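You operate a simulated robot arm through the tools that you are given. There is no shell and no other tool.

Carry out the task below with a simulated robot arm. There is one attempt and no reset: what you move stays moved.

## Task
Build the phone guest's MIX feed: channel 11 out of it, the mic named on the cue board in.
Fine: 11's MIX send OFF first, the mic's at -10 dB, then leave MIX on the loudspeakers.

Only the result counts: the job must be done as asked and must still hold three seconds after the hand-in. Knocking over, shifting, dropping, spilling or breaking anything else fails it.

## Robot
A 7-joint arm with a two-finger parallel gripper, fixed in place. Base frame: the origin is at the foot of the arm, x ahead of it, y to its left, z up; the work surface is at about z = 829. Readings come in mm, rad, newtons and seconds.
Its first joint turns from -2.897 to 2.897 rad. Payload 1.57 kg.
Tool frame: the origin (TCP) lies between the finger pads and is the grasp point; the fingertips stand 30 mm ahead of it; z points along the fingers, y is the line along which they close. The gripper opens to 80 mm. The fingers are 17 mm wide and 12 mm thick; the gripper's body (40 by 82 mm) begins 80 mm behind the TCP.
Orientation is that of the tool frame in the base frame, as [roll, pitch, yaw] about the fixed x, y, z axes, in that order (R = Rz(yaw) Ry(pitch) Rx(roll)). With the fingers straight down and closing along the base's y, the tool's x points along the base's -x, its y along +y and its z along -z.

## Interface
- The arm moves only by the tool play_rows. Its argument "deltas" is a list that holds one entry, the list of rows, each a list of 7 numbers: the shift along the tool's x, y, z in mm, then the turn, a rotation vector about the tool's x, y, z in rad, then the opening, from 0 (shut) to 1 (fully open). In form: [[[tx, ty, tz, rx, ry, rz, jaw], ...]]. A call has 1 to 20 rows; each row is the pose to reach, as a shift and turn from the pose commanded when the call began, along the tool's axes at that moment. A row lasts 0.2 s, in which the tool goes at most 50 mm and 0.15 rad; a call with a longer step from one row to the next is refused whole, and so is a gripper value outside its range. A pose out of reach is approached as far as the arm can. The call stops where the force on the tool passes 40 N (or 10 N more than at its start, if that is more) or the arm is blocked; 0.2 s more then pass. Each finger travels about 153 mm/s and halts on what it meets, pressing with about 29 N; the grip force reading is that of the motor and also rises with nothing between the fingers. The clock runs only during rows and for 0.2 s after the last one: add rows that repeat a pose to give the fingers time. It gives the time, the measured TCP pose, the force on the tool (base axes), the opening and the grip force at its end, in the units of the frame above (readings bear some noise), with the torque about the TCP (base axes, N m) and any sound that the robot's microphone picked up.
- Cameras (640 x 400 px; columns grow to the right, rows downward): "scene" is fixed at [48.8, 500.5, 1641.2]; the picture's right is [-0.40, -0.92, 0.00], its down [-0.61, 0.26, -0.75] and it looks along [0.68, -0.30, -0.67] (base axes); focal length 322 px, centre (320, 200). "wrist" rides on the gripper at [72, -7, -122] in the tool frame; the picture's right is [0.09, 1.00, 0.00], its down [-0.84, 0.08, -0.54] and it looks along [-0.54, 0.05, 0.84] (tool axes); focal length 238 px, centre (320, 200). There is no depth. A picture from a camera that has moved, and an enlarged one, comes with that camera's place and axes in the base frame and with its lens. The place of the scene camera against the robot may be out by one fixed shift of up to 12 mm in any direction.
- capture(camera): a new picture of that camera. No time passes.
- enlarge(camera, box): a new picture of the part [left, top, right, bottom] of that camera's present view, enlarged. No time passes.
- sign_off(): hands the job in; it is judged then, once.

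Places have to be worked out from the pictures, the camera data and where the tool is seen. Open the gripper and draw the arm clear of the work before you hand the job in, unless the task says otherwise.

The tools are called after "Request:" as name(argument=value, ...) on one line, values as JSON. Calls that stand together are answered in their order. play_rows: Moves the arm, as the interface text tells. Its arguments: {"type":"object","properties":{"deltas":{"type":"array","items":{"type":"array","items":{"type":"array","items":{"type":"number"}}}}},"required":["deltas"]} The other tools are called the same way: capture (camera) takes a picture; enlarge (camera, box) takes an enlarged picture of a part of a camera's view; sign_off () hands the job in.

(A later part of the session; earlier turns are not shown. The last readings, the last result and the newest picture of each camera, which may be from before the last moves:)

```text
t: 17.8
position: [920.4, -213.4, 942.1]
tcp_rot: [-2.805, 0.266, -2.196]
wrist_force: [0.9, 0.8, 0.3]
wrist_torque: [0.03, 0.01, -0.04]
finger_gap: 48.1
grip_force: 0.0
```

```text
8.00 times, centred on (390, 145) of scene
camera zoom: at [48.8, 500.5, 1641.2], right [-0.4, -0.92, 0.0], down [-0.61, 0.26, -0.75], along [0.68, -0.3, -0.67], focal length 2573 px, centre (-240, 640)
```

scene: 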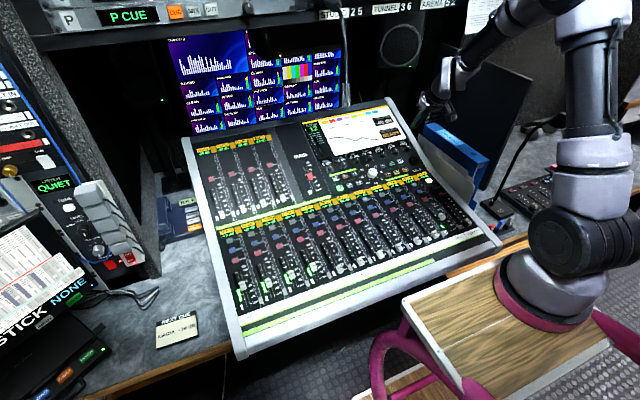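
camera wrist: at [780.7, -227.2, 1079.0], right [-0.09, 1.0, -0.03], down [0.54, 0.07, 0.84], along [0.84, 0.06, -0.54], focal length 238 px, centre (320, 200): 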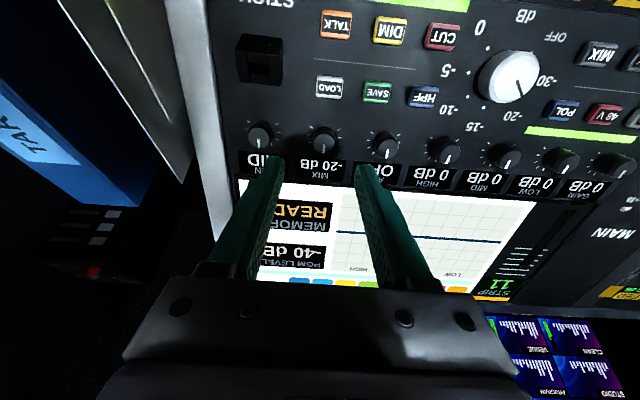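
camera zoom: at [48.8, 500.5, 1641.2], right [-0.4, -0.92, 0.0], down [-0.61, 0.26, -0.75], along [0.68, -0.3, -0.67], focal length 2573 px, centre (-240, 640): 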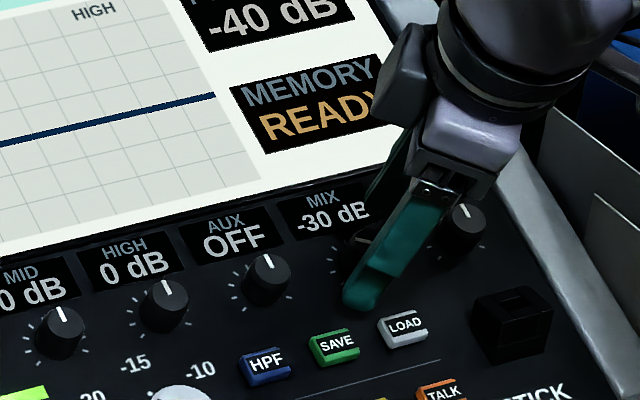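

Released cleanly and the display holds -30 dB. The knob axis is about 2.7 mm off mine toward tool -y, so I re-centre and rotate back by +1.6 rad with the fingers open to get a full stroke.

Request:
play_rows(deltas=[[[0.2, -2.7, 0, 0, 0, 0.1, 0.5], [0.2, -2.7, 0, 0, 0, 0.24, 0.5], [0.2, -2.7, 0, 0, 0, 0.38, 0.5], [0.2, -2.7, 0, 0, 0, 0.52, 0.5], [0.2, -2.7, 0, 0, 0, 0.66, 0.5], [0.2, -2.7, 0, 0, 0, 0.8, 0.5], [0.2, -2.7, 0, 0, 0, 0.94, 0.5], [0.2, -2.7, 0, 0, 0, 1.08, 0.5], [0.2, -2.7, 0, 0, 0, 1.22, 0.5], [0.2, -2.7, 0, 0, 0, 1.36, 0.5], [0.2, -2.7, 0, 0, 0, 1.5, 0.5], [0.2, -2.7, 0, 0, 0, 1.6, 0.5], [0.2, -2.7, 0, 0, 0, 1.6, 0.5]]])

Request:
enlarge(camera="wrist", box=[220, 90, 420, 215])

Request:
enlarge(camera="scene", box=[350, 120, 430, 170])

```text
t: 20.6
position: [920.9, -216.9, 944.0]
tcp_rot: [2.853, 0.316, 2.396]
wrist_force: [-0.5, 0.2, 0.7]
wrist_torque: [-0.01, 0.02, 0.04]
finger_gap: 40.3
grip_force: 0.1
```

```text
3.20 times, centred on (320, 152) of wrist
camera zoom: at [817.3, -176.7, 1029.1], right [0.52, 0.82, 0.24], down [0.41, -0.48, 0.78], along [0.75, -0.3, -0.58], focal length 763 px, centre (320, 352)
```

zoom: 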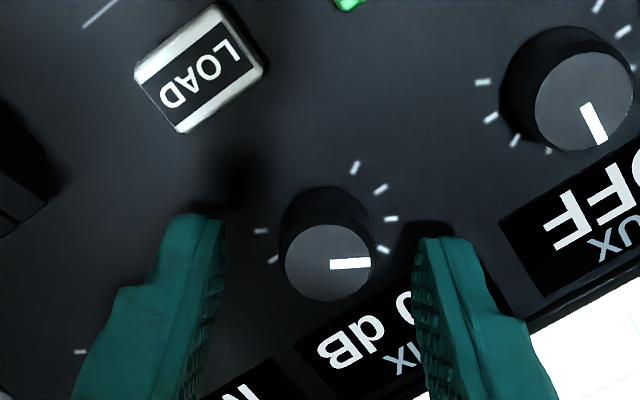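

```text
8.00 times, centred on (390, 145) of scene
camera zoom: at [48.8, 500.5, 1641.2], right [-0.4, -0.92, 0.0], down [-0.61, 0.26, -0.75], along [0.68, -0.3, -0.67], focal length 2573 px, centre (-240, 640)
```

zoom: 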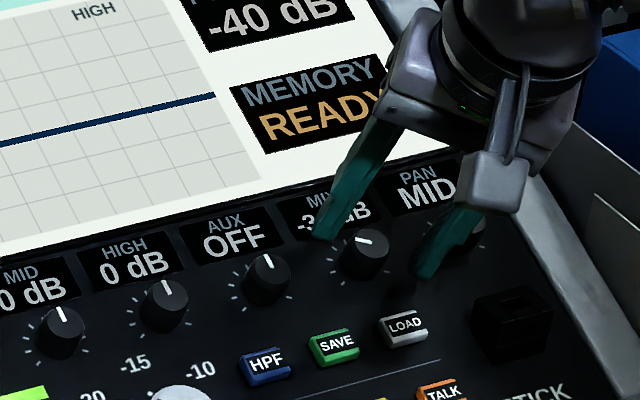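

The rotation worked, and the knob sits +1.8 mm off along tool y. I correct this, close on the knob, and turn counter-clockwise 0.8 rad.

Request:
play_rows(deltas=[[[0.3, 1.8, 0, 0, 0, 0, 0.35], [0.3, 1.8, 0, 0, 0, 0, 0.15], [0.3, 1.8, 0, 0, 0, 0, 0.15], [0.3, 1.8, 0, 0, 0, -0.1, 0.15], [0.3, 1.8, 0, 0, 0, -0.2, 0.15], [0.3, 1.8, 0, 0, 0, -0.3, 0.15], [0.3, 1.8, 0, 0, 0, -0.4, 0.15], [0.3, 1.8, 0, 0, 0, -0.5, 0.15], [0.3, 1.8, 0, 0, 0, -0.5, 0.15]]])

Request:
enlarge(camera="wrist", box=[220, 90, 420, 215])

Request:
enlarge(camera="scene", box=[350, 120, 430, 170])

```text
t: 22.6
position: [922.3, -215.5, 943.0]
tcp_rot: [3.045, 0.416, 2.924]
wrist_force: [-1.6, -2.6, -8.0]
wrist_torque: [-0.11, 0.09, -0.04]
finger_gap: 19.0
grip_force: 33.0
```

```text
3.20 times, centred on (320, 152) of wrist
camera zoom: at [806.6, -208.8, 1024.1], right [0.09, 0.99, 0.05], down [0.54, -0.09, 0.84], along [0.84, -0.05, -0.54], focal length 763 px, centre (320, 352)
```

zoom: 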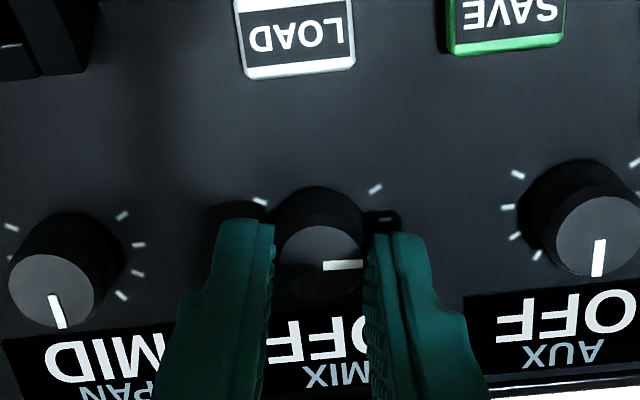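

```text
8.00 times, centred on (390, 145) of scene
camera zoom: at [48.8, 500.5, 1641.2], right [-0.4, -0.92, 0.0], down [-0.61, 0.26, -0.75], along [0.68, -0.3, -0.67], focal length 2573 px, centre (-240, 640)
```

zoom: 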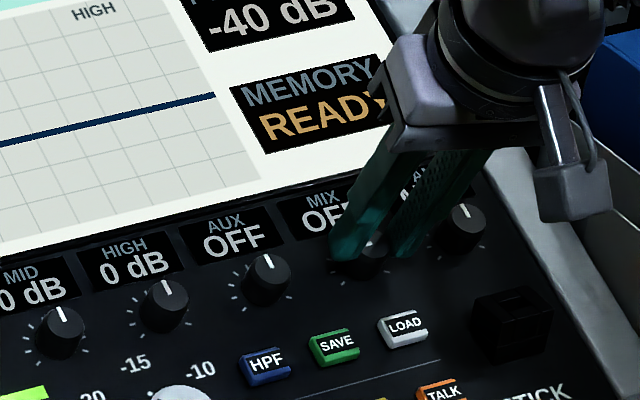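

The MIX display for channel 11 now reads OFF. I release, lift off along the knob axis, square the hand up again, and verify the display.

Request:
play_rows(deltas=[[[0, 0, 0, 0, 0, 0, 0.4], [0, 0, 0, 0, 0, 0, 0.5], [0, 0, 0, 0, 0, 0, 0.5], [0, 0, -15, 0, 0, 0, 0.5], [0, 0, -40, 0, 0, -0.1, 0.5], [0, 0, -70, 0, 0, -0.2, 0.3], [0, 0, -80, 0, 0, -0.2, 0], [0, 0, -80, 0, 0, -0.2, 0]]])

Request:
enlarge(camera="scene", box=[350, 120, 450, 180])

Request:
capture(camera="scene")

```text
t: 24.4
position: [889.5, -217.0, 1016.6]
tcp_rot: [3.136, 0.425, -3.141]
wrist_force: [0.4, -0.9, -0.4]
wrist_torque: [-0.02, 0.01, -0.02]
finger_gap: 0.0
grip_force: 21.2
```

```text
6.40 times, centred on (400, 150) of scene
camera zoom: at [48.8, 500.5, 1641.2], right [-0.4, -0.92, 0.0], down [-0.61, 0.26, -0.75], along [0.68, -0.3, -0.67], focal length 2059 px, centre (-192, 520)
```

zoom: 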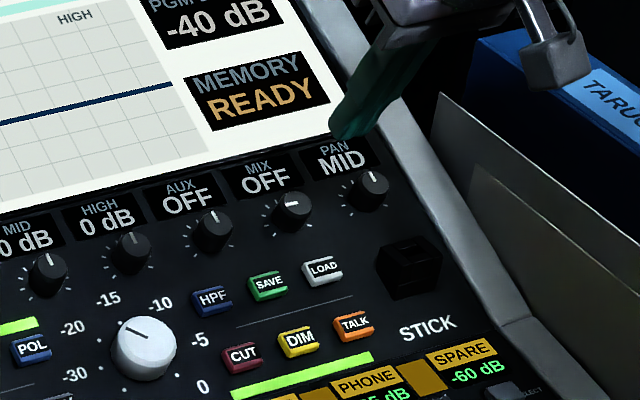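

```text
taken
```

scene: 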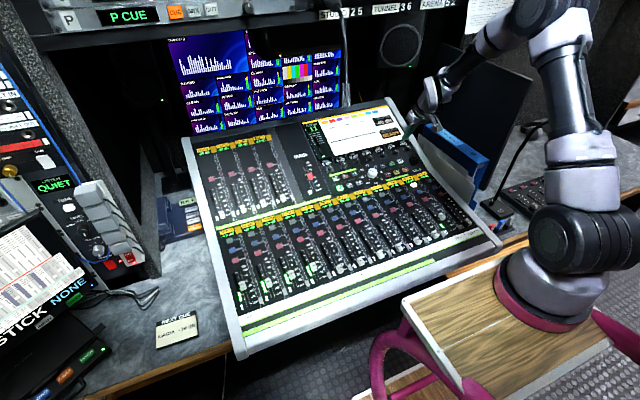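

MIX for channel 11 holds at OFF. Next I draw back to x≈570, well clear of the hanging microphone, and cross toward channel 2 on the left side.

Request:
play_rows(deltas=[[[43, 0, -17, 0, 0, 0, 0], [86, 0, -34, 0, 0, 0, 0], [129, 0, -51, 0, 0, 0, 0], [172, 0, -68, 0, 0, 0, 0], [215, 0, -85, 0, 0, 0, 0], [257, 0, -101, 0, 0, 0, 0], [297, 0, -117, 0, 0, 0, 0], [297, 45, -117, 0, 0, 0, 0], [297, 90, -117, 0, 0, 0, 0], [297, 135, -117, 0, 0, 0, 0], [297, 180, -117, 0, 0, 0, 0], [297, 225, -117, 0, 0, 0, 0], [297, 270, -117, 0, 0, 0, 0], [297, 270, -117, 0, 0, 0, 0]]])

Request:
capture(camera="scene")

Request:
capture(camera="wrist")

```text
t: 27.4
position: [585.3, 65.5, 1004.1]
tcp_rot: [3.136, 0.425, 3.14]
wrist_force: [0.5, 0.2, 0.4]
wrist_torque: [0.03, 0.0, -0.03]
finger_gap: 0.0
grip_force: 21.3
out of reach, approached as far as the arm can: row 7, 8, 9, 10, 11, 12, 13, 14
```

```text
taken
```

scene: 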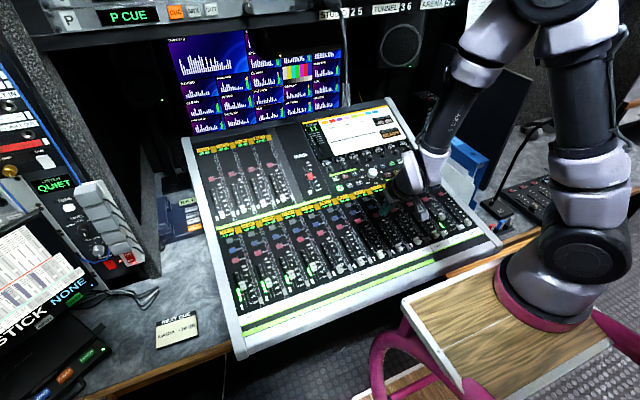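

```text
taken
camera wrist: at [469.9, 57.8, 1084.4], right [-0.09, 1.0, -0.03], down [0.54, 0.07, 0.84], along [0.84, 0.05, -0.54], focal length 238 px, centre (320, 200)
```

wrist: 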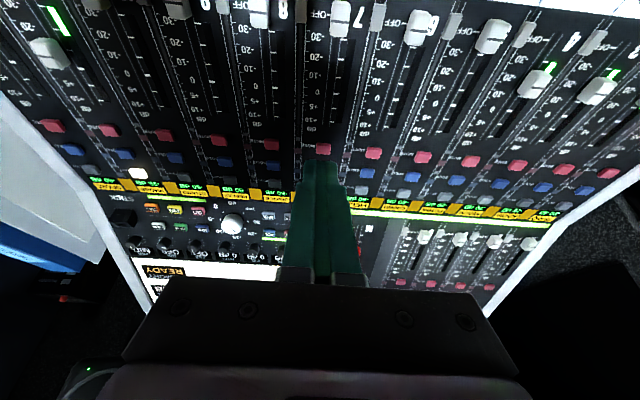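

The arm is at the near limit of its reach here, but it is clear of the microphone (the forearm is at x≈450). I continue sideways to y≈420.

Request:
play_rows(deltas=[[[-10, 45, 0, 0, 0, 0, 0], [-20, 90, 0, 0, 0, 0, 0], [-20, 135, 0, 0, 0, 0, 0], [-20, 180, 0, 0, 0, 0, 0], [-20, 225, 0, 0, 0, 0, 0], [-20, 270, 0, 0, 0, 0, 0], [-20, 315, 0, 0, 0, 0, 0], [-20, 358, 0, 0, 0, 0, 0], [-20, 358, 0, 0, 0, 0, 0]]])

Request:
capture(camera="scene")

Request:
capture(camera="wrist")

Request:
enlarge(camera="wrist", box=[260, 130, 420, 230])

```text
t: 29.4
position: [602.5, 420.9, 1014.2]
tcp_rot: [3.134, 0.427, 3.14]
wrist_force: [-0.9, 0.4, 0.2]
wrist_torque: [0.01, -0.02, 0.03]
finger_gap: 0.1
grip_force: 21.8
```

```text
taken
```

scene: 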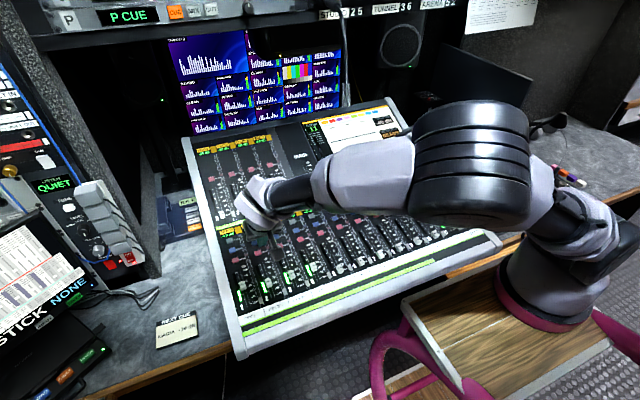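

```text
taken
camera wrist: at [486.4, 413.0, 1095.7], right [-0.09, 1.0, -0.03], down [0.54, 0.07, 0.84], along [0.84, 0.05, -0.54], focal length 238 px, centre (320, 200)
```

wrist: 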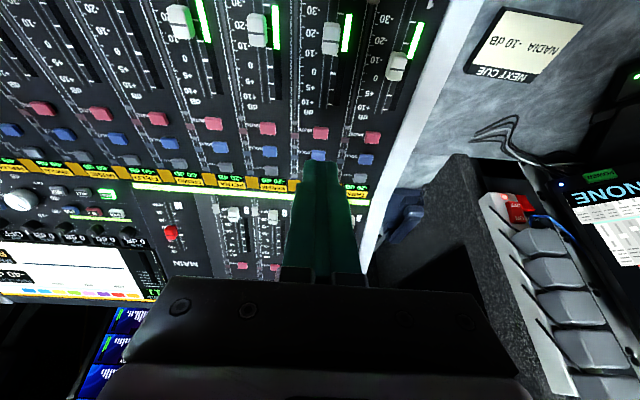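

```text
4.00 times, centred on (340, 180) of wrist
camera zoom: at [486.4, 413.0, 1095.7], right [-0.09, 1.0, -0.03], down [0.54, 0.07, 0.84], along [0.84, 0.05, -0.54], focal length 953 px, centre (240, 280)
```

zoom: 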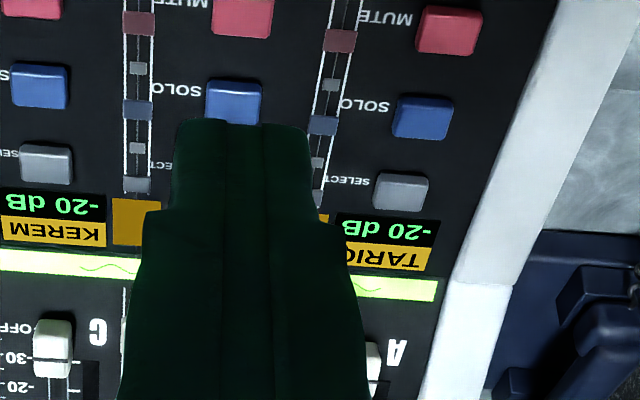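

Channel 2's SELECT is at about (780, 422.5, 860), the same row as channel 11's. I move to 40 mm above it.

Request:
play_rows(deltas=[[[-25, 0.5, 36, 0, 0.006, 0, 0], [-50, 1, 72, 0, 0.013, 0, 0], [-75, 1.5, 108, 0, 0.02, 0, 0], [-100, 2, 144, 0, 0.026, 0, 0], [-100, 2, 144, 0, 0.026, 0, 0]]])

Request:
capture(camera="wrist")

Request:
enlarge(camera="wrist", box=[220, 60, 420, 185])

Request:
capture(camera="scene")

```text
t: 30.6
position: [752.9, 424.0, 923.6]
tcp_rot: [3.135, 0.4, -3.14]
wrist_force: [1.5, -0.2, -0.3]
wrist_torque: [0.0, -0.05, 0.02]
finger_gap: 0.1
grip_force: 21.0
```

```text
taken
camera wrist: at [639.7, 416.5, 1008.0], right [-0.09, 1.0, -0.03], down [0.56, 0.07, 0.83], along [0.82, 0.06, -0.56], focal length 238 px, centre (320, 200)
```

wrist: 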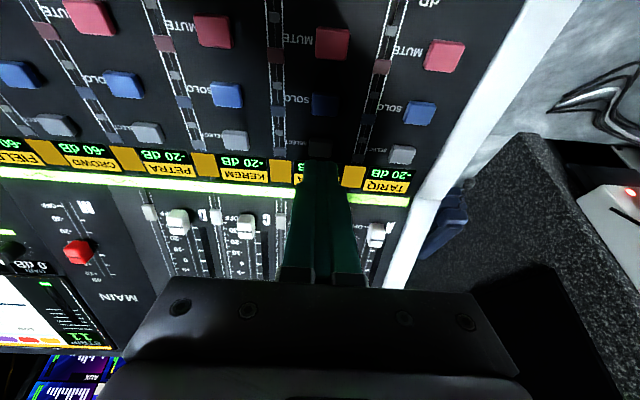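

```text
3.20 times, centred on (320, 122) of wrist
camera zoom: at [639.7, 416.5, 1008.0], right [-0.09, 1.0, -0.03], down [0.56, 0.07, 0.83], along [0.82, 0.06, -0.56], focal length 763 px, centre (320, 448)
```

zoom: 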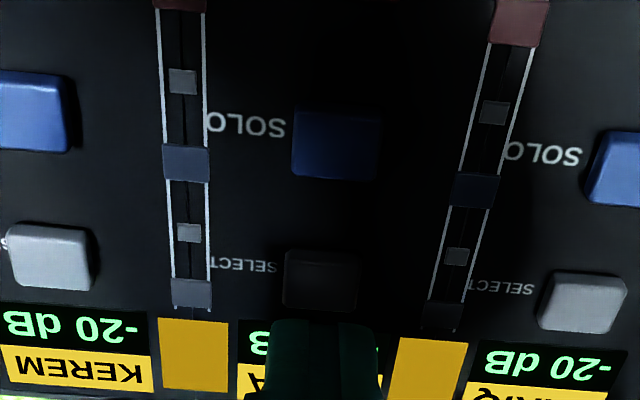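

```text
taken
```

scene: 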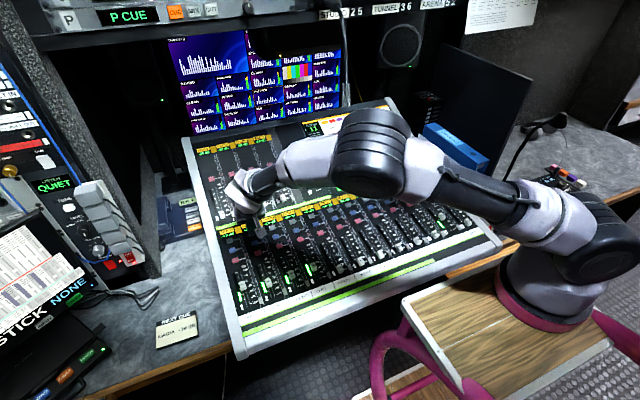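

The fingertip is aligned with SELECT 2, about 39 mm away along the tool axis. I press down in small steps.

Request:
play_rows(deltas=[[[0, -1, 18, 0, 0, 0, 0], [0, -1, 30, 0, 0, 0, 0], [0, -1, 36, 0, 0, 0, 0], [0, -1, 39, 0, 0, 0, 0], [0, -1, 41, 0, 0, 0, 0]]])

Request:
enlarge(camera="wrist", box=[220, 60, 420, 185])

Request:
enlarge(camera="scene", box=[200, 100, 440, 250])

```text
t: 31.8
position: [768.3, 423.5, 888.3]
tcp_rot: [3.134, 0.399, -3.141]
wrist_force: [-8.2, -2.0, 11.0]
wrist_torque: [-0.07, 0.2, -0.05]
finger_gap: 0.0
grip_force: 20.7
heard: click
```

```text
3.20 times, centred on (320, 122) of wrist
camera zoom: at [654.5, 415.7, 970.5], right [-0.09, 1.0, -0.03], down [0.56, 0.07, 0.83], along [0.82, 0.06, -0.56], focal length 763 px, centre (320, 448)
```

zoom: 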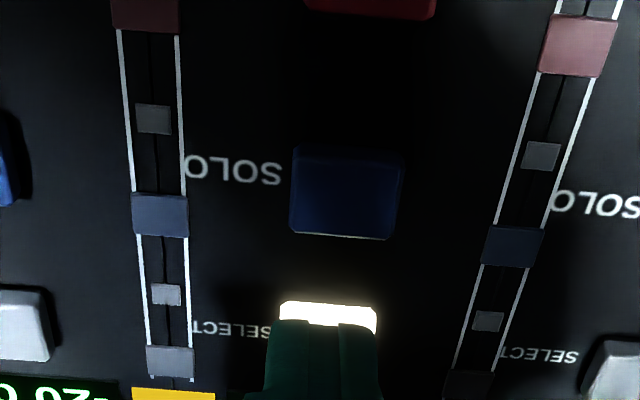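

```text
2.67 times, centred on (320, 175) of scene
camera zoom: at [48.8, 500.5, 1641.2], right [-0.4, -0.92, 0.0], down [-0.61, 0.26, -0.75], along [0.68, -0.3, -0.67], focal length 858 px, centre (320, 267)
```

zoom: 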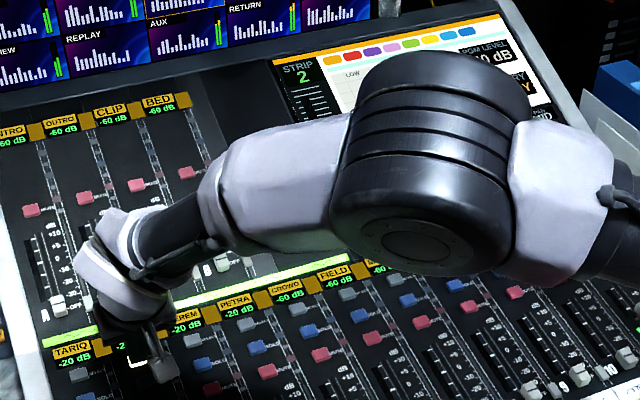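

Click heard, SELECT 2 lit and the screen shows STRIP 2. I lift off and retrace the same route back (draw back, cross at x≈610) toward the knob section.

Request:
play_rows(deltas=[[[0, 0, -15, 0, 0, 0, 0], [0, 0, -41, 0, 0, 0, 0], [25, 0, -77, 0, -0.01, 0, 0], [50, 0, -113, 0, -0.02, 0, 0], [75, 0, -149, 0, -0.026, 0, 0], [98, 0, -183, 0, -0.026, 0, 0], [98, -45, -183, 0, -0.026, 0, 0], [98, -90, -183, 0, -0.026, 0, 0], [98, -135, -183, 0, -0.026, 0, 0], [98, -180, -183, 0, -0.026, 0, 0], [98, -180, -183, 0, -0.026, 0, 0]]])

Request:
capture(camera="scene")

```text
t: 34.2
position: [608.1, 242.8, 1018.9]
tcp_rot: [3.135, 0.426, -3.141]
wrist_force: [-0.3, 0.6, 0.3]
wrist_torque: [-0.05, -0.02, 0.0]
finger_gap: 0.0
grip_force: 20.9
```

```text
taken
```

scene: 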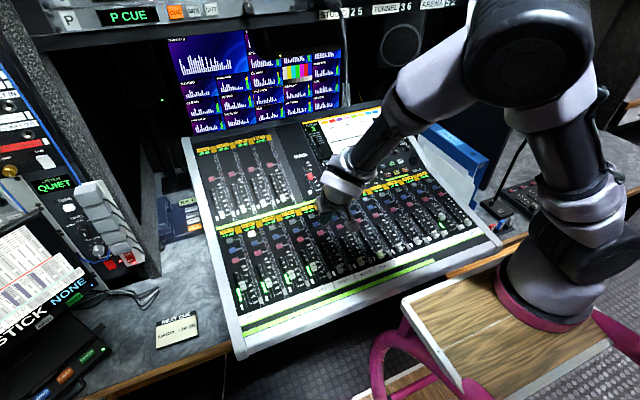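

The way is clear and the microphone is undisturbed. I continue to y≈-217 and then forward to about 50 mm above the MIX knob.

Request:
play_rows(deltas=[[[0, -46, 0, 0, 0, 0, 0], [0, -92, 0, 0, 0, 0, 0], [0, -138, 0, 0, 0, 0, 0], [0, -184, 0, 0, 0, 0, 0], [0, -230, 0, 0, 0, 0, 0], [0, -276, 0, 0, 0, 0, 0], [0, -322, 0, 0, 0, 0, 0], [0, -368, 0, 0, 0, 0, 0], [0, -414, 0, 0, 0, 0, 0], [0, -458, 0, 0, 0, 0, 0], [0, -458, 0, 0, 0, 0, 0]]])

Request:
capture(camera="scene")

```text
t: 36.6
position: [608.3, -214.8, 1012.0]
tcp_rot: [3.134, 0.426, 3.141]
wrist_force: [0.8, 0.3, 0.1]
wrist_torque: [0.0, 0.03, 0.0]
finger_gap: 0.0
grip_force: 21.4
out of reach, approached as far as the arm can: row 6, 7, 8, 9
```

```text
taken
```

scene: 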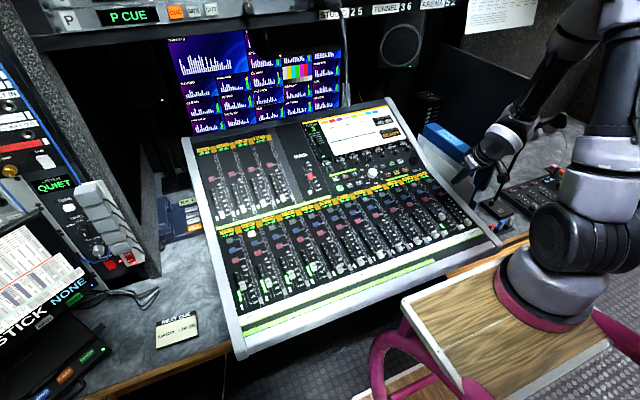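

At (608, -215, 1012) now. I move forward to just above the MIX knob, opening the fingers on the way.

Request:
play_rows(deltas=[[[-37, 0, 19, 0, 0, 0, 0], [-73, 0, 38, 0, 0, 0, 0], [-110, 0, 56, 0, 0, 0, 0], [-147, 0, 75, 0, 0, 0, 0], [-183, -1, 94, 0, 0, 0, 0.2], [-220, -1, 113, 0, 0, 0, 0.5], [-256, -1, 131, 0, 0, 0, 0.5], [-256, -1, 131, 0, 0, 0, 0.5]]])

Request:
enlarge(camera="wrist", box=[220, 90, 420, 215])

Request:
enlarge(camera="scene", box=[350, 120, 450, 180])

Request:
capture(camera="scene")

```text
t: 38.4
position: [897.2, -216.3, 998.5]
tcp_rot: [3.135, 0.424, 3.141]
wrist_force: [-0.4, 0.7, 0.8]
wrist_torque: [0.01, -0.01, -0.01]
finger_gap: 39.9
grip_force: 0.2
```

```text
3.20 times, centred on (320, 152) of wrist
camera zoom: at [781.6, -225.2, 1080.3], right [-0.09, 1.0, -0.03], down [0.54, 0.07, 0.84], along [0.84, 0.06, -0.54], focal length 763 px, centre (320, 352)
```

zoom: 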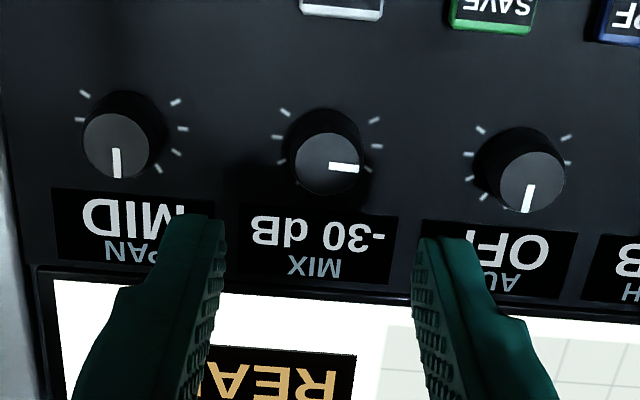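

```text
6.40 times, centred on (400, 150) of scene
camera zoom: at [48.8, 500.5, 1641.2], right [-0.4, -0.92, 0.0], down [-0.61, 0.26, -0.75], along [0.68, -0.3, -0.67], focal length 2059 px, centre (-192, 520)
```

zoom: 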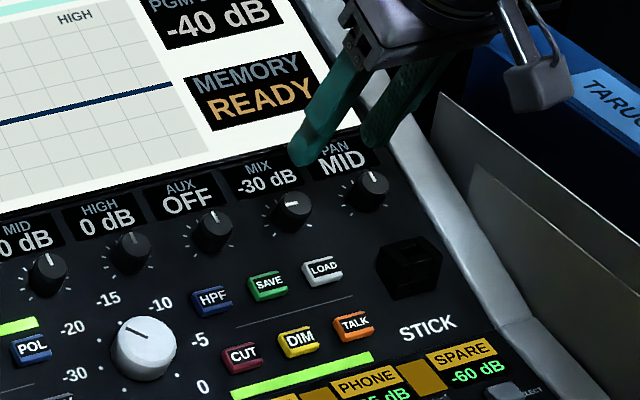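

```text
taken
```

scene: 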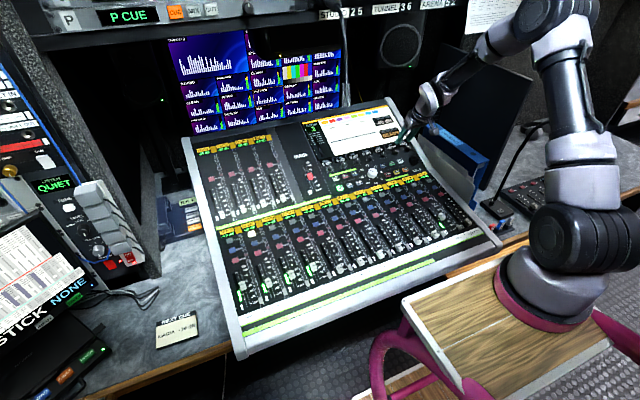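

Channel 2's MIX send reads -30 dB, so I need about four clockwise steps up to -10 dB. I rotate the hand 0.8 rad counter-clockwise first, descend onto the knob, and grip.

Request:
play_rows(deltas=[[[0, 1, 5, 0, 0, -0.13, 0.5], [0, 1, 10, 0, 0, -0.27, 0.5], [0, 1, 20, 0, 0, -0.41, 0.5], [0, 1, 30, 0, 0, -0.55, 0.5], [0, 1, 40, 0, 0, -0.69, 0.5], [0, 1, 48, 0, 0, -0.8, 0.5], [0, 1, 54, 0, 0, -0.8, 0.5], [0, 1, 60, 0, 0, -0.8, 0.5], [0, 1, 60, 0, 0, -0.8, 0.5]]])

Request:
enlarge(camera="wrist", box=[220, 90, 420, 215])

Request:
enlarge(camera="scene", box=[350, 120, 430, 170])

```text
t: 40.4
position: [922.5, -214.7, 943.9]
tcp_rot: [-2.832, 0.297, -2.293]
wrist_force: [0.5, -0.1, 0.0]
wrist_torque: [0.03, 0.01, -0.03]
finger_gap: 39.9
grip_force: 0.0
```

```text
3.20 times, centred on (320, 152) of wrist
camera zoom: at [829.9, -272.1, 1035.7], right [-0.71, 0.63, -0.32], down [0.25, 0.65, 0.72], along [0.66, 0.43, -0.62], focal length 763 px, centre (320, 352)
```

zoom: 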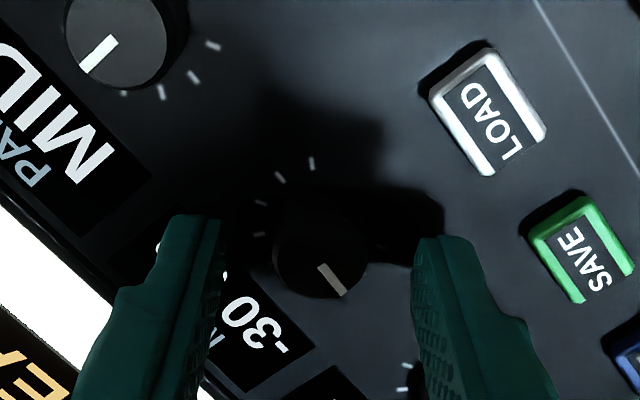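

```text
8.00 times, centred on (390, 145) of scene
camera zoom: at [48.8, 500.5, 1641.2], right [-0.4, -0.92, 0.0], down [-0.61, 0.26, -0.75], along [0.68, -0.3, -0.67], focal length 2573 px, centre (-240, 640)
```

zoom: 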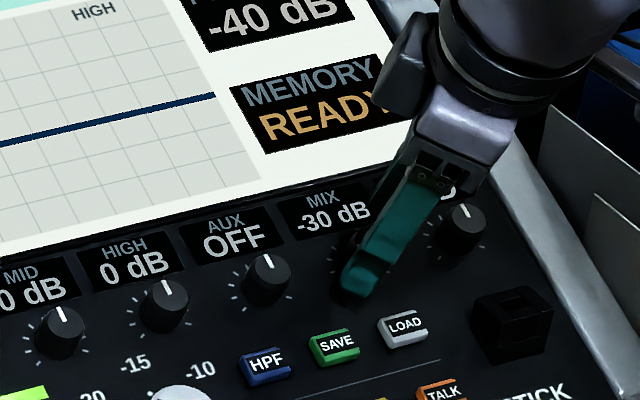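

The knob is centred (cap at col ~321). I close on it and turn clockwise 0.4 rad, then read the display.

Request:
play_rows(deltas=[[[0, 0, 0, 0, 0, 0, 0.3], [0, 0, 0, 0, 0, 0, 0.15], [0, 0, 0, 0, 0, 0, 0.15], [0, 0, 0, 0, 0, 0.1, 0.15], [0, 0, 0, 0, 0, 0.2, 0.15], [0, 0, 0, 0, 0, 0.3, 0.15], [0, 0, 0, 0, 0, 0.4, 0.15], [0, 0, 0, 0, 0, 0.4, 0.15]]])

Request:
enlarge(camera="scene", box=[350, 120, 430, 170])

Request:
enlarge(camera="wrist", box=[220, 90, 420, 215])

```text
t: 42.2
position: [921.2, -215.1, 944.0]
tcp_rot: [-2.973, 0.394, -2.709]
wrist_force: [2.7, 2.8, -2.7]
wrist_torque: [0.16, -0.18, 0.06]
finger_gap: 18.8
grip_force: 33.3
```

```text
8.00 times, centred on (390, 145) of scene
camera zoom: at [48.8, 500.5, 1641.2], right [-0.4, -0.92, 0.0], down [-0.61, 0.26, -0.75], along [0.68, -0.3, -0.67], focal length 2573 px, centre (-240, 640)
```

zoom: 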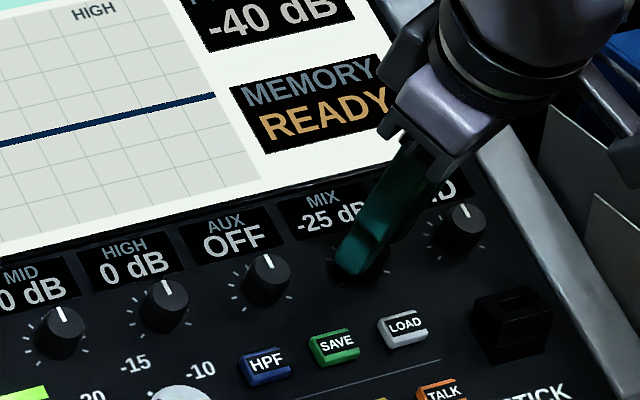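

```text
3.20 times, centred on (320, 152) of wrist
camera zoom: at [813.3, -250.2, 1028.5], right [-0.43, 0.88, -0.19], down [0.45, 0.39, 0.8], along [0.78, 0.26, -0.57], focal length 763 px, centre (320, 352)
```

zoom: 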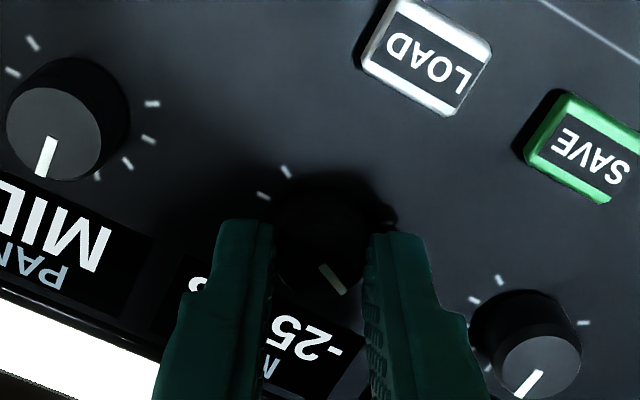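

-25 dB now, with only small forces. I turn clockwise another 0.8 rad toward -15 dB.

Request:
play_rows(deltas=[[[0, 0, 0, 0, 0, 0.1, 0.15], [0, 0, 0, 0, 0, 0.2, 0.15], [0, 0, 0, 0, 0, 0.3, 0.15], [0, 0, 0, 0, 0, 0.4, 0.15], [0, 0, 0, 0, 0, 0.5, 0.15], [0, 0, 0, 0, 0, 0.6, 0.15], [0, 0, 0, 0, 0, 0.7, 0.15], [0, 0, 0, 0, 0, 0.7, 0.15]]])

Request:
enlarge(camera="scene", box=[350, 120, 430, 170])

Request:
enlarge(camera="wrist", box=[220, 90, 420, 215])

```text
t: 44.0
position: [921.5, -214.7, 945.0]
tcp_rot: [3.002, 0.403, 2.813]
wrist_force: [4.8, -1.9, -3.9]
wrist_torque: [-0.16, -0.46, -0.11]
finger_gap: 18.8
grip_force: 33.4
```

```text
8.00 times, centred on (390, 145) of scene
camera zoom: at [48.8, 500.5, 1641.2], right [-0.4, -0.92, 0.0], down [-0.61, 0.26, -0.75], along [0.68, -0.3, -0.67], focal length 2573 px, centre (-240, 640)
```

zoom: 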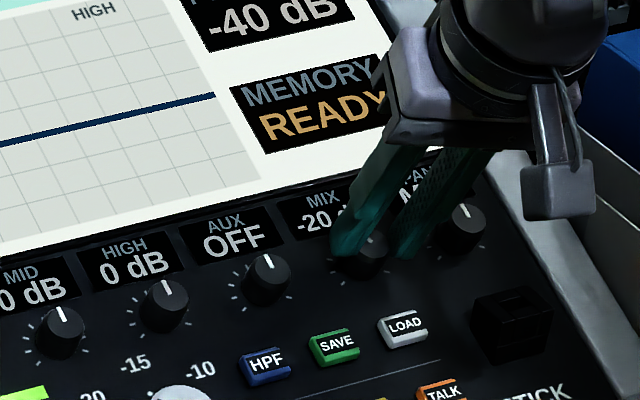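

```text
3.20 times, centred on (320, 152) of wrist
camera zoom: at [806.8, -201.5, 1025.9], right [0.19, 0.98, 0.09], down [0.53, -0.18, 0.83], along [0.83, -0.11, -0.55], focal length 763 px, centre (320, 352)
```

zoom: 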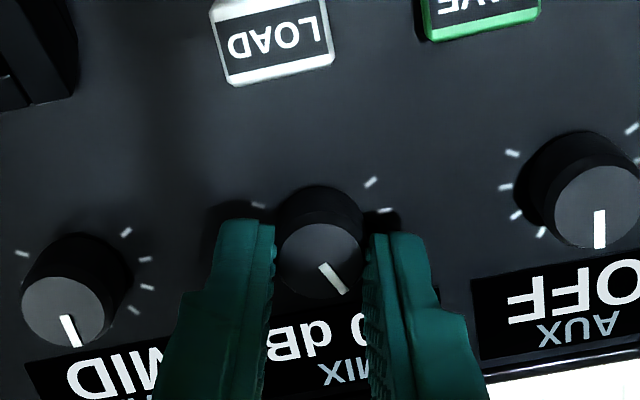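

-20 dB after 1.1 rad total, which fits 30° detents; the target -10 dB should be about 0.8 rad further clockwise. I turn 0.5 rad and check.

Request:
play_rows(deltas=[[[0, 0, 0, 0, 0, 0.1, 0.15], [0, 0, 0, 0, 0, 0.2, 0.15], [0, 0, 0, 0, 0, 0.3, 0.15], [0, 0, 0, 0, 0, 0.4, 0.15], [0, 0, 0, 0, 0, 0.45, 0.15], [0, 0, 0, 0, 0, 0.45, 0.15]]])

Request:
enlarge(camera="scene", box=[350, 120, 430, 170])

Request:
enlarge(camera="wrist", box=[220, 90, 420, 215])

```text
t: 45.4
position: [921.9, -214.3, 944.2]
tcp_rot: [2.837, 0.301, 2.344]
wrist_force: [-0.9, -1.7, 2.1]
wrist_torque: [-0.03, 0.07, -0.03]
finger_gap: 18.4
grip_force: 33.1
```

```text
8.00 times, centred on (390, 145) of scene
camera zoom: at [48.8, 500.5, 1641.2], right [-0.4, -0.92, 0.0], down [-0.61, 0.26, -0.75], along [0.68, -0.3, -0.67], focal length 2573 px, centre (-240, 640)
```

zoom: 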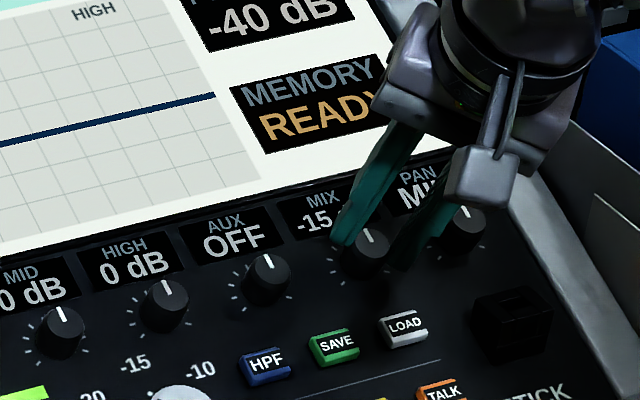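

```text
3.20 times, centred on (320, 152) of wrist
camera zoom: at [818.9, -172.5, 1031.7], right [0.56, 0.79, 0.26], down [0.38, -0.52, 0.76], along [0.74, -0.33, -0.59], focal length 763 px, centre (320, 352)
```

zoom: 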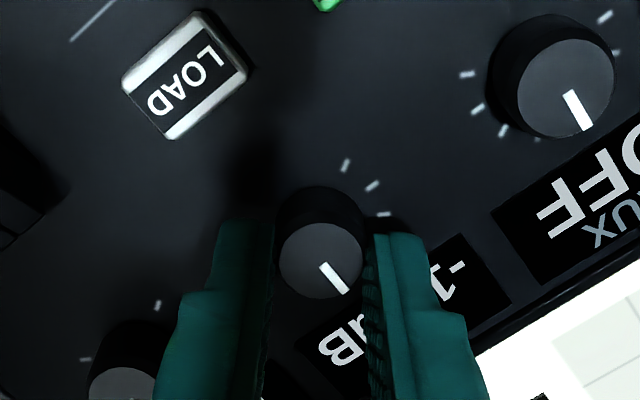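

-15 dB now, with the pointer about 10° short of straight up. One more 30° detent is needed, so I turn another 0.55 rad clockwise.

Request:
play_rows(deltas=[[[0, 0, 0, 0, 0, 0.1, 0.15], [0, 0, 0, 0, 0, 0.2, 0.15], [0, 0, 0, 0, 0, 0.3, 0.15], [0, 0, 0, 0, 0, 0.4, 0.15], [0, 0, 0, 0, 0, 0.5, 0.15], [0, 0, 0, 0, 0, 0.55, 0.15], [0, 0, 0, 0, 0, 0.55, 0.15]]])

Request:
enlarge(camera="scene", box=[350, 120, 430, 170])

Request:
enlarge(camera="wrist", box=[220, 90, 420, 215])

```text
t: 47.0
position: [921.2, -215.6, 944.9]
tcp_rot: [2.729, 0.102, 1.818]
wrist_force: [-10.0, -6.3, 0.0]
wrist_torque: [-0.15, 0.32, -0.04]
finger_gap: 18.4
grip_force: 32.8
```

```text
8.00 times, centred on (390, 145) of scene
camera zoom: at [48.8, 500.5, 1641.2], right [-0.4, -0.92, 0.0], down [-0.61, 0.26, -0.75], along [0.68, -0.3, -0.67], focal length 2573 px, centre (-240, 640)
```

zoom: 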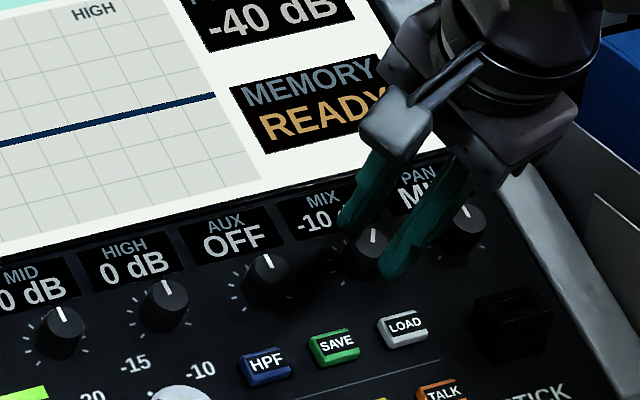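

```text
3.20 times, centred on (320, 152) of wrist
camera zoom: at [847.6, -149.3, 1045.0], right [0.85, 0.35, 0.39], down [0.05, -0.79, 0.61], along [0.52, -0.5, -0.69], focal length 763 px, centre (320, 352)
```

zoom: 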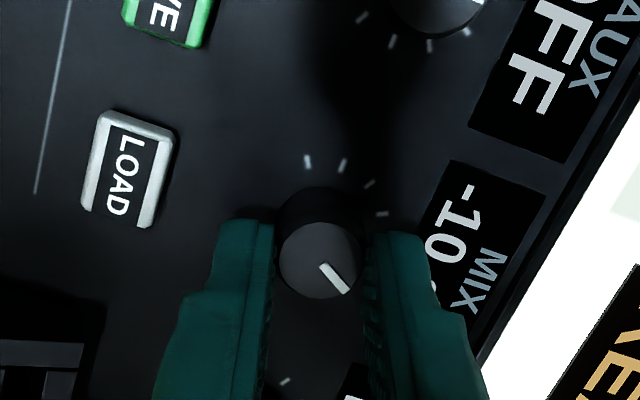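

The display reads -10 dB for channel 2. I release, lift off along the axis, square the hand, and verify.

Request:
play_rows(deltas=[[[0, 0, 0, 0, 0, 0, 0.35], [0, 0, 0, 0, 0, 0, 0.5], [0, 0, 0, 0, 0, 0, 0.5], [0, 0, -15, 0, 0, 0, 0.5], [0, 0, -35, 0, 0, -0.1, 0.5], [0, 0, -60, 0, 0, -0.24, 0.5], [0, 0, -60, 0, 0, -0.38, 0.5], [0, 0, -60, 0, 0, -0.52, 0.3], [0, 0, -60, 0, 0, -0.66, 0], [0, 0, -60, 0, 0, -0.8, 0], [0, 0, -60, 0, 0, -0.94, 0], [0, 0, -60, 0, 0, -1.08, 0], [0, 0, -60, 0, 0, -1.22, 0], [0, 0, -60, 0, 0, -1.3, 0], [0, 0, -60, 0, 0, -1.3, 0]]])

Request:
enlarge(camera="scene", box=[350, 120, 450, 180])

Request:
enlarge(camera="scene", box=[200, 100, 440, 250])

Request:
capture(camera="wrist")

```text
t: 50.2
position: [896.4, -215.3, 998.4]
tcp_rot: [3.134, 0.426, -3.141]
wrist_force: [-0.4, -0.7, 0.0]
wrist_torque: [0.01, 0.01, -0.02]
finger_gap: 0.0
grip_force: 21.1
```

```text
6.40 times, centred on (400, 150) of scene
camera zoom: at [48.8, 500.5, 1641.2], right [-0.4, -0.92, 0.0], down [-0.61, 0.26, -0.75], along [0.68, -0.3, -0.67], focal length 2059 px, centre (-192, 520)
```

zoom: 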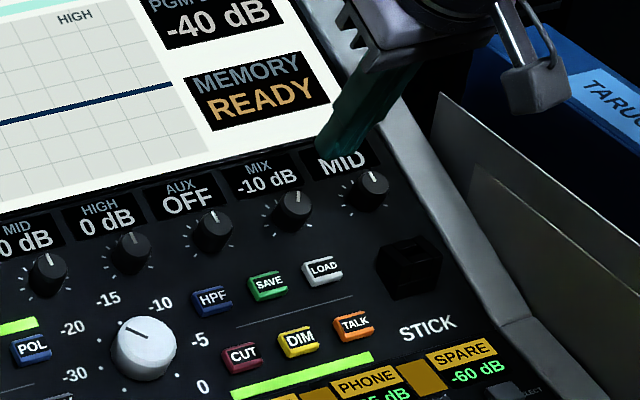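

```text
2.67 times, centred on (320, 175) of scene
camera zoom: at [48.8, 500.5, 1641.2], right [-0.4, -0.92, 0.0], down [-0.61, 0.26, -0.75], along [0.68, -0.3, -0.67], focal length 858 px, centre (320, 267)
```

zoom: 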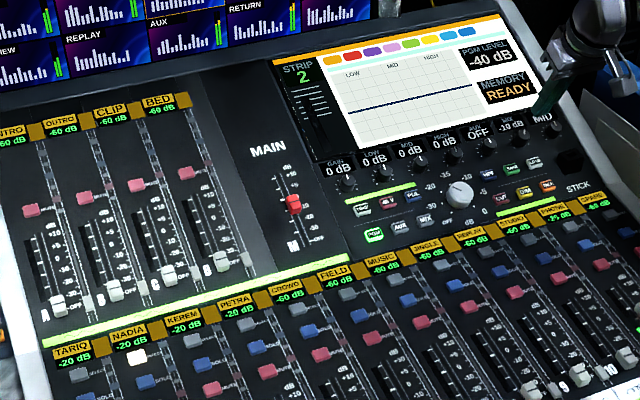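

```text
taken
camera wrist: at [781.1, -223.4, 1079.8], right [-0.09, 1.0, -0.03], down [0.54, 0.07, 0.84], along [0.84, 0.06, -0.54], focal length 238 px, centre (320, 200)
```

wrist: 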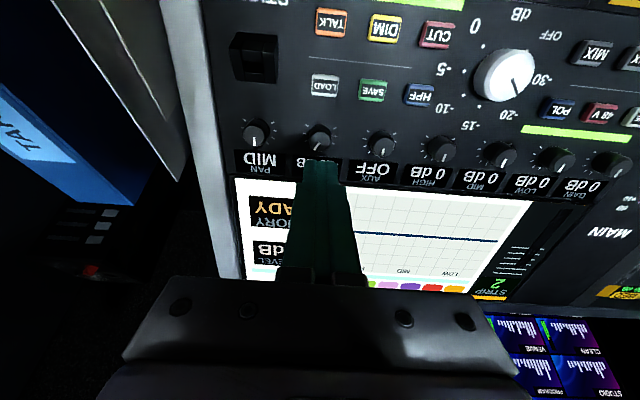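

Strip 2's MIX send is at -10 dB and holds. Next is the MIX monitor button near (857, -11, 877), so I move to about 50 mm above it.

Request:
play_rows(deltas=[[[17, 41, 0, 0, 0, 0, 0], [34, 82, 0, 0, 0, 0, 0], [52, 123, 3, 0, 0, 0, 0], [69, 164, 8, 0, 0, 0, 0], [86, 204, 14, 0, 0, 0, 0], [86, 204, 14, 0, 0, 0, 0]]])

Request:
capture(camera="wrist")

Request:
enlarge(camera="wrist", box=[220, 60, 420, 185])

Request:
capture(camera="scene")

```text
t: 51.6
position: [822.5, -11.9, 952.1]
tcp_rot: [3.133, 0.425, 3.14]
wrist_force: [-0.6, -1.4, 0.1]
wrist_torque: [0.03, 0.02, 0.03]
finger_gap: 0.0
grip_force: 21.6
```

```text
taken
camera wrist: at [707.9, -19.4, 1032.0], right [-0.09, 1.0, -0.03], down [0.54, 0.07, 0.84], along [0.84, 0.06, -0.54], focal length 238 px, centre (320, 200)
```

wrist: 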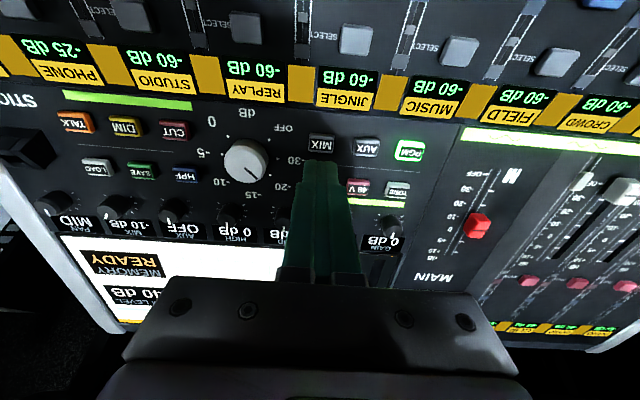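

```text
3.20 times, centred on (320, 122) of wrist
camera zoom: at [707.9, -19.4, 1032.0], right [-0.09, 1.0, -0.03], down [0.54, 0.07, 0.84], along [0.84, 0.06, -0.54], focal length 763 px, centre (320, 448)
```

zoom: 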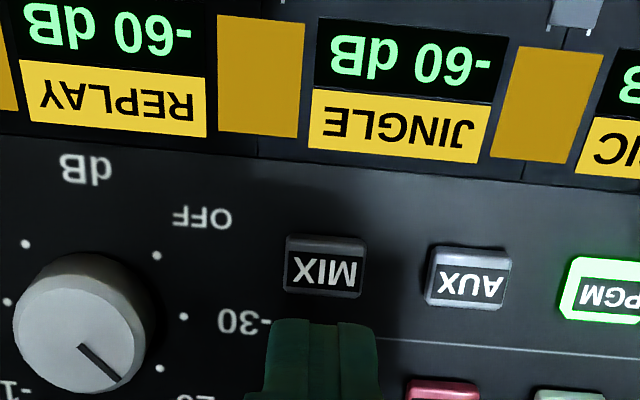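

```text
taken
```

scene: 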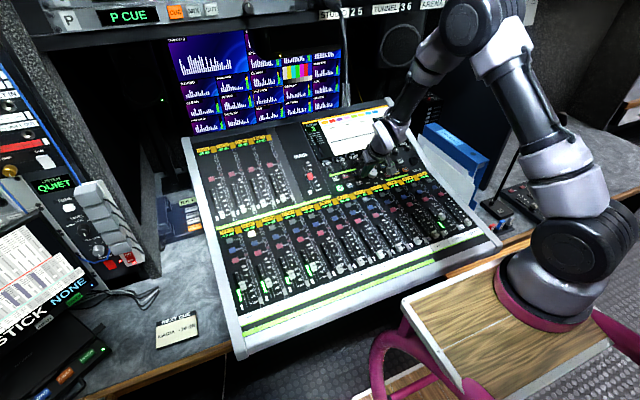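

The MIX button is at about (857, -11, 877), 53 mm ahead along the tool axis. I descend to 44 mm, then creep.

Request:
play_rows(deltas=[[[-0.6, 0.8, 20, 0, 0, 0, 0], [-0.6, 0.8, 36, 0, 0, 0, 0], [-0.6, 0.8, 44, 0, 0, 0, 0], [-0.6, 0.8, 46, 0, 0, 0, 0], [-0.6, 0.8, 48, 0, 0, 0, 0]]])

Request:
enlarge(camera="wrist", box=[220, 60, 420, 185])

Request:
enlarge(camera="scene", box=[300, 110, 460, 210])

```text
t: 52.8
position: [843.6, -10.6, 908.9]
tcp_rot: [3.133, 0.425, -3.141]
wrist_force: [0.0, 0.4, -0.4]
wrist_torque: [-0.02, 0.02, -0.01]
finger_gap: 0.3
grip_force: 20.6
```

```text
3.20 times, centred on (320, 122) of wrist
camera zoom: at [727.9, -18.0, 989.2], right [-0.09, 1.0, -0.03], down [0.54, 0.07, 0.84], along [0.84, 0.06, -0.54], focal length 763 px, centre (320, 448)
```

zoom: 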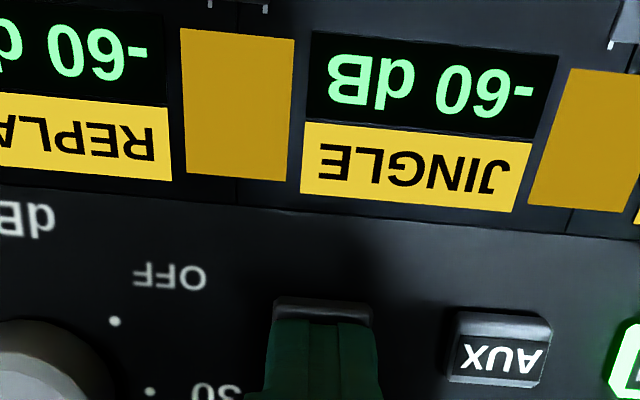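

```text
4.00 times, centred on (380, 160) of scene
camera zoom: at [48.8, 500.5, 1641.2], right [-0.4, -0.92, 0.0], down [-0.61, 0.26, -0.75], along [0.68, -0.3, -0.67], focal length 1287 px, centre (80, 360)
```

zoom: 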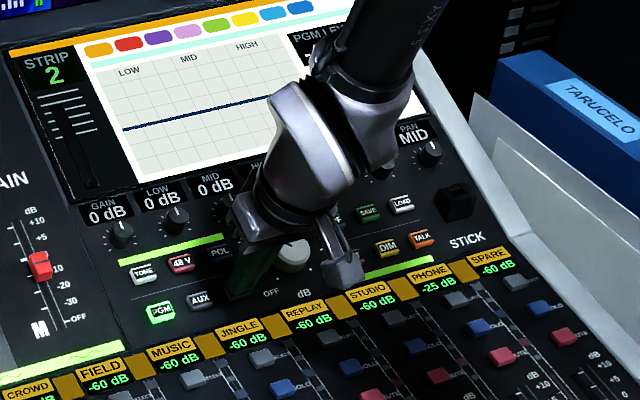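

No contact yet, and the fingertip sits right over MIX. I creep on in 2 mm steps.

Request:
play_rows(deltas=[[[0.5, 0, 2, 0, 0, 0, 0], [0.5, 0, 4, 0, 0, 0, 0], [0.5, 0, 6, 0, 0, 0, 0]]])

Request:
enlarge(camera="scene", box=[300, 110, 460, 210])

```text
t: 53.6
position: [845.5, -10.4, 903.5]
tcp_rot: [3.135, 0.425, 3.139]
wrist_force: [-2.2, -1.1, 2.9]
wrist_torque: [-0.04, 0.03, 0.01]
finger_gap: 0.2
grip_force: 21.3
heard: click
```

```text
4.00 times, centred on (380, 160) of scene
camera zoom: at [48.8, 500.5, 1641.2], right [-0.4, -0.92, 0.0], down [-0.61, 0.26, -0.75], along [0.68, -0.3, -0.67], focal length 1287 px, centre (80, 360)
```

zoom: 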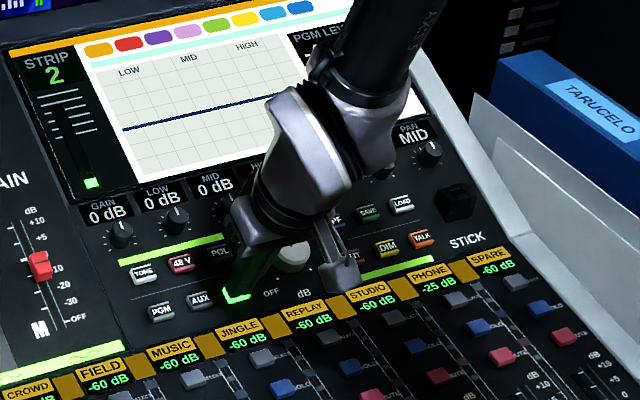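

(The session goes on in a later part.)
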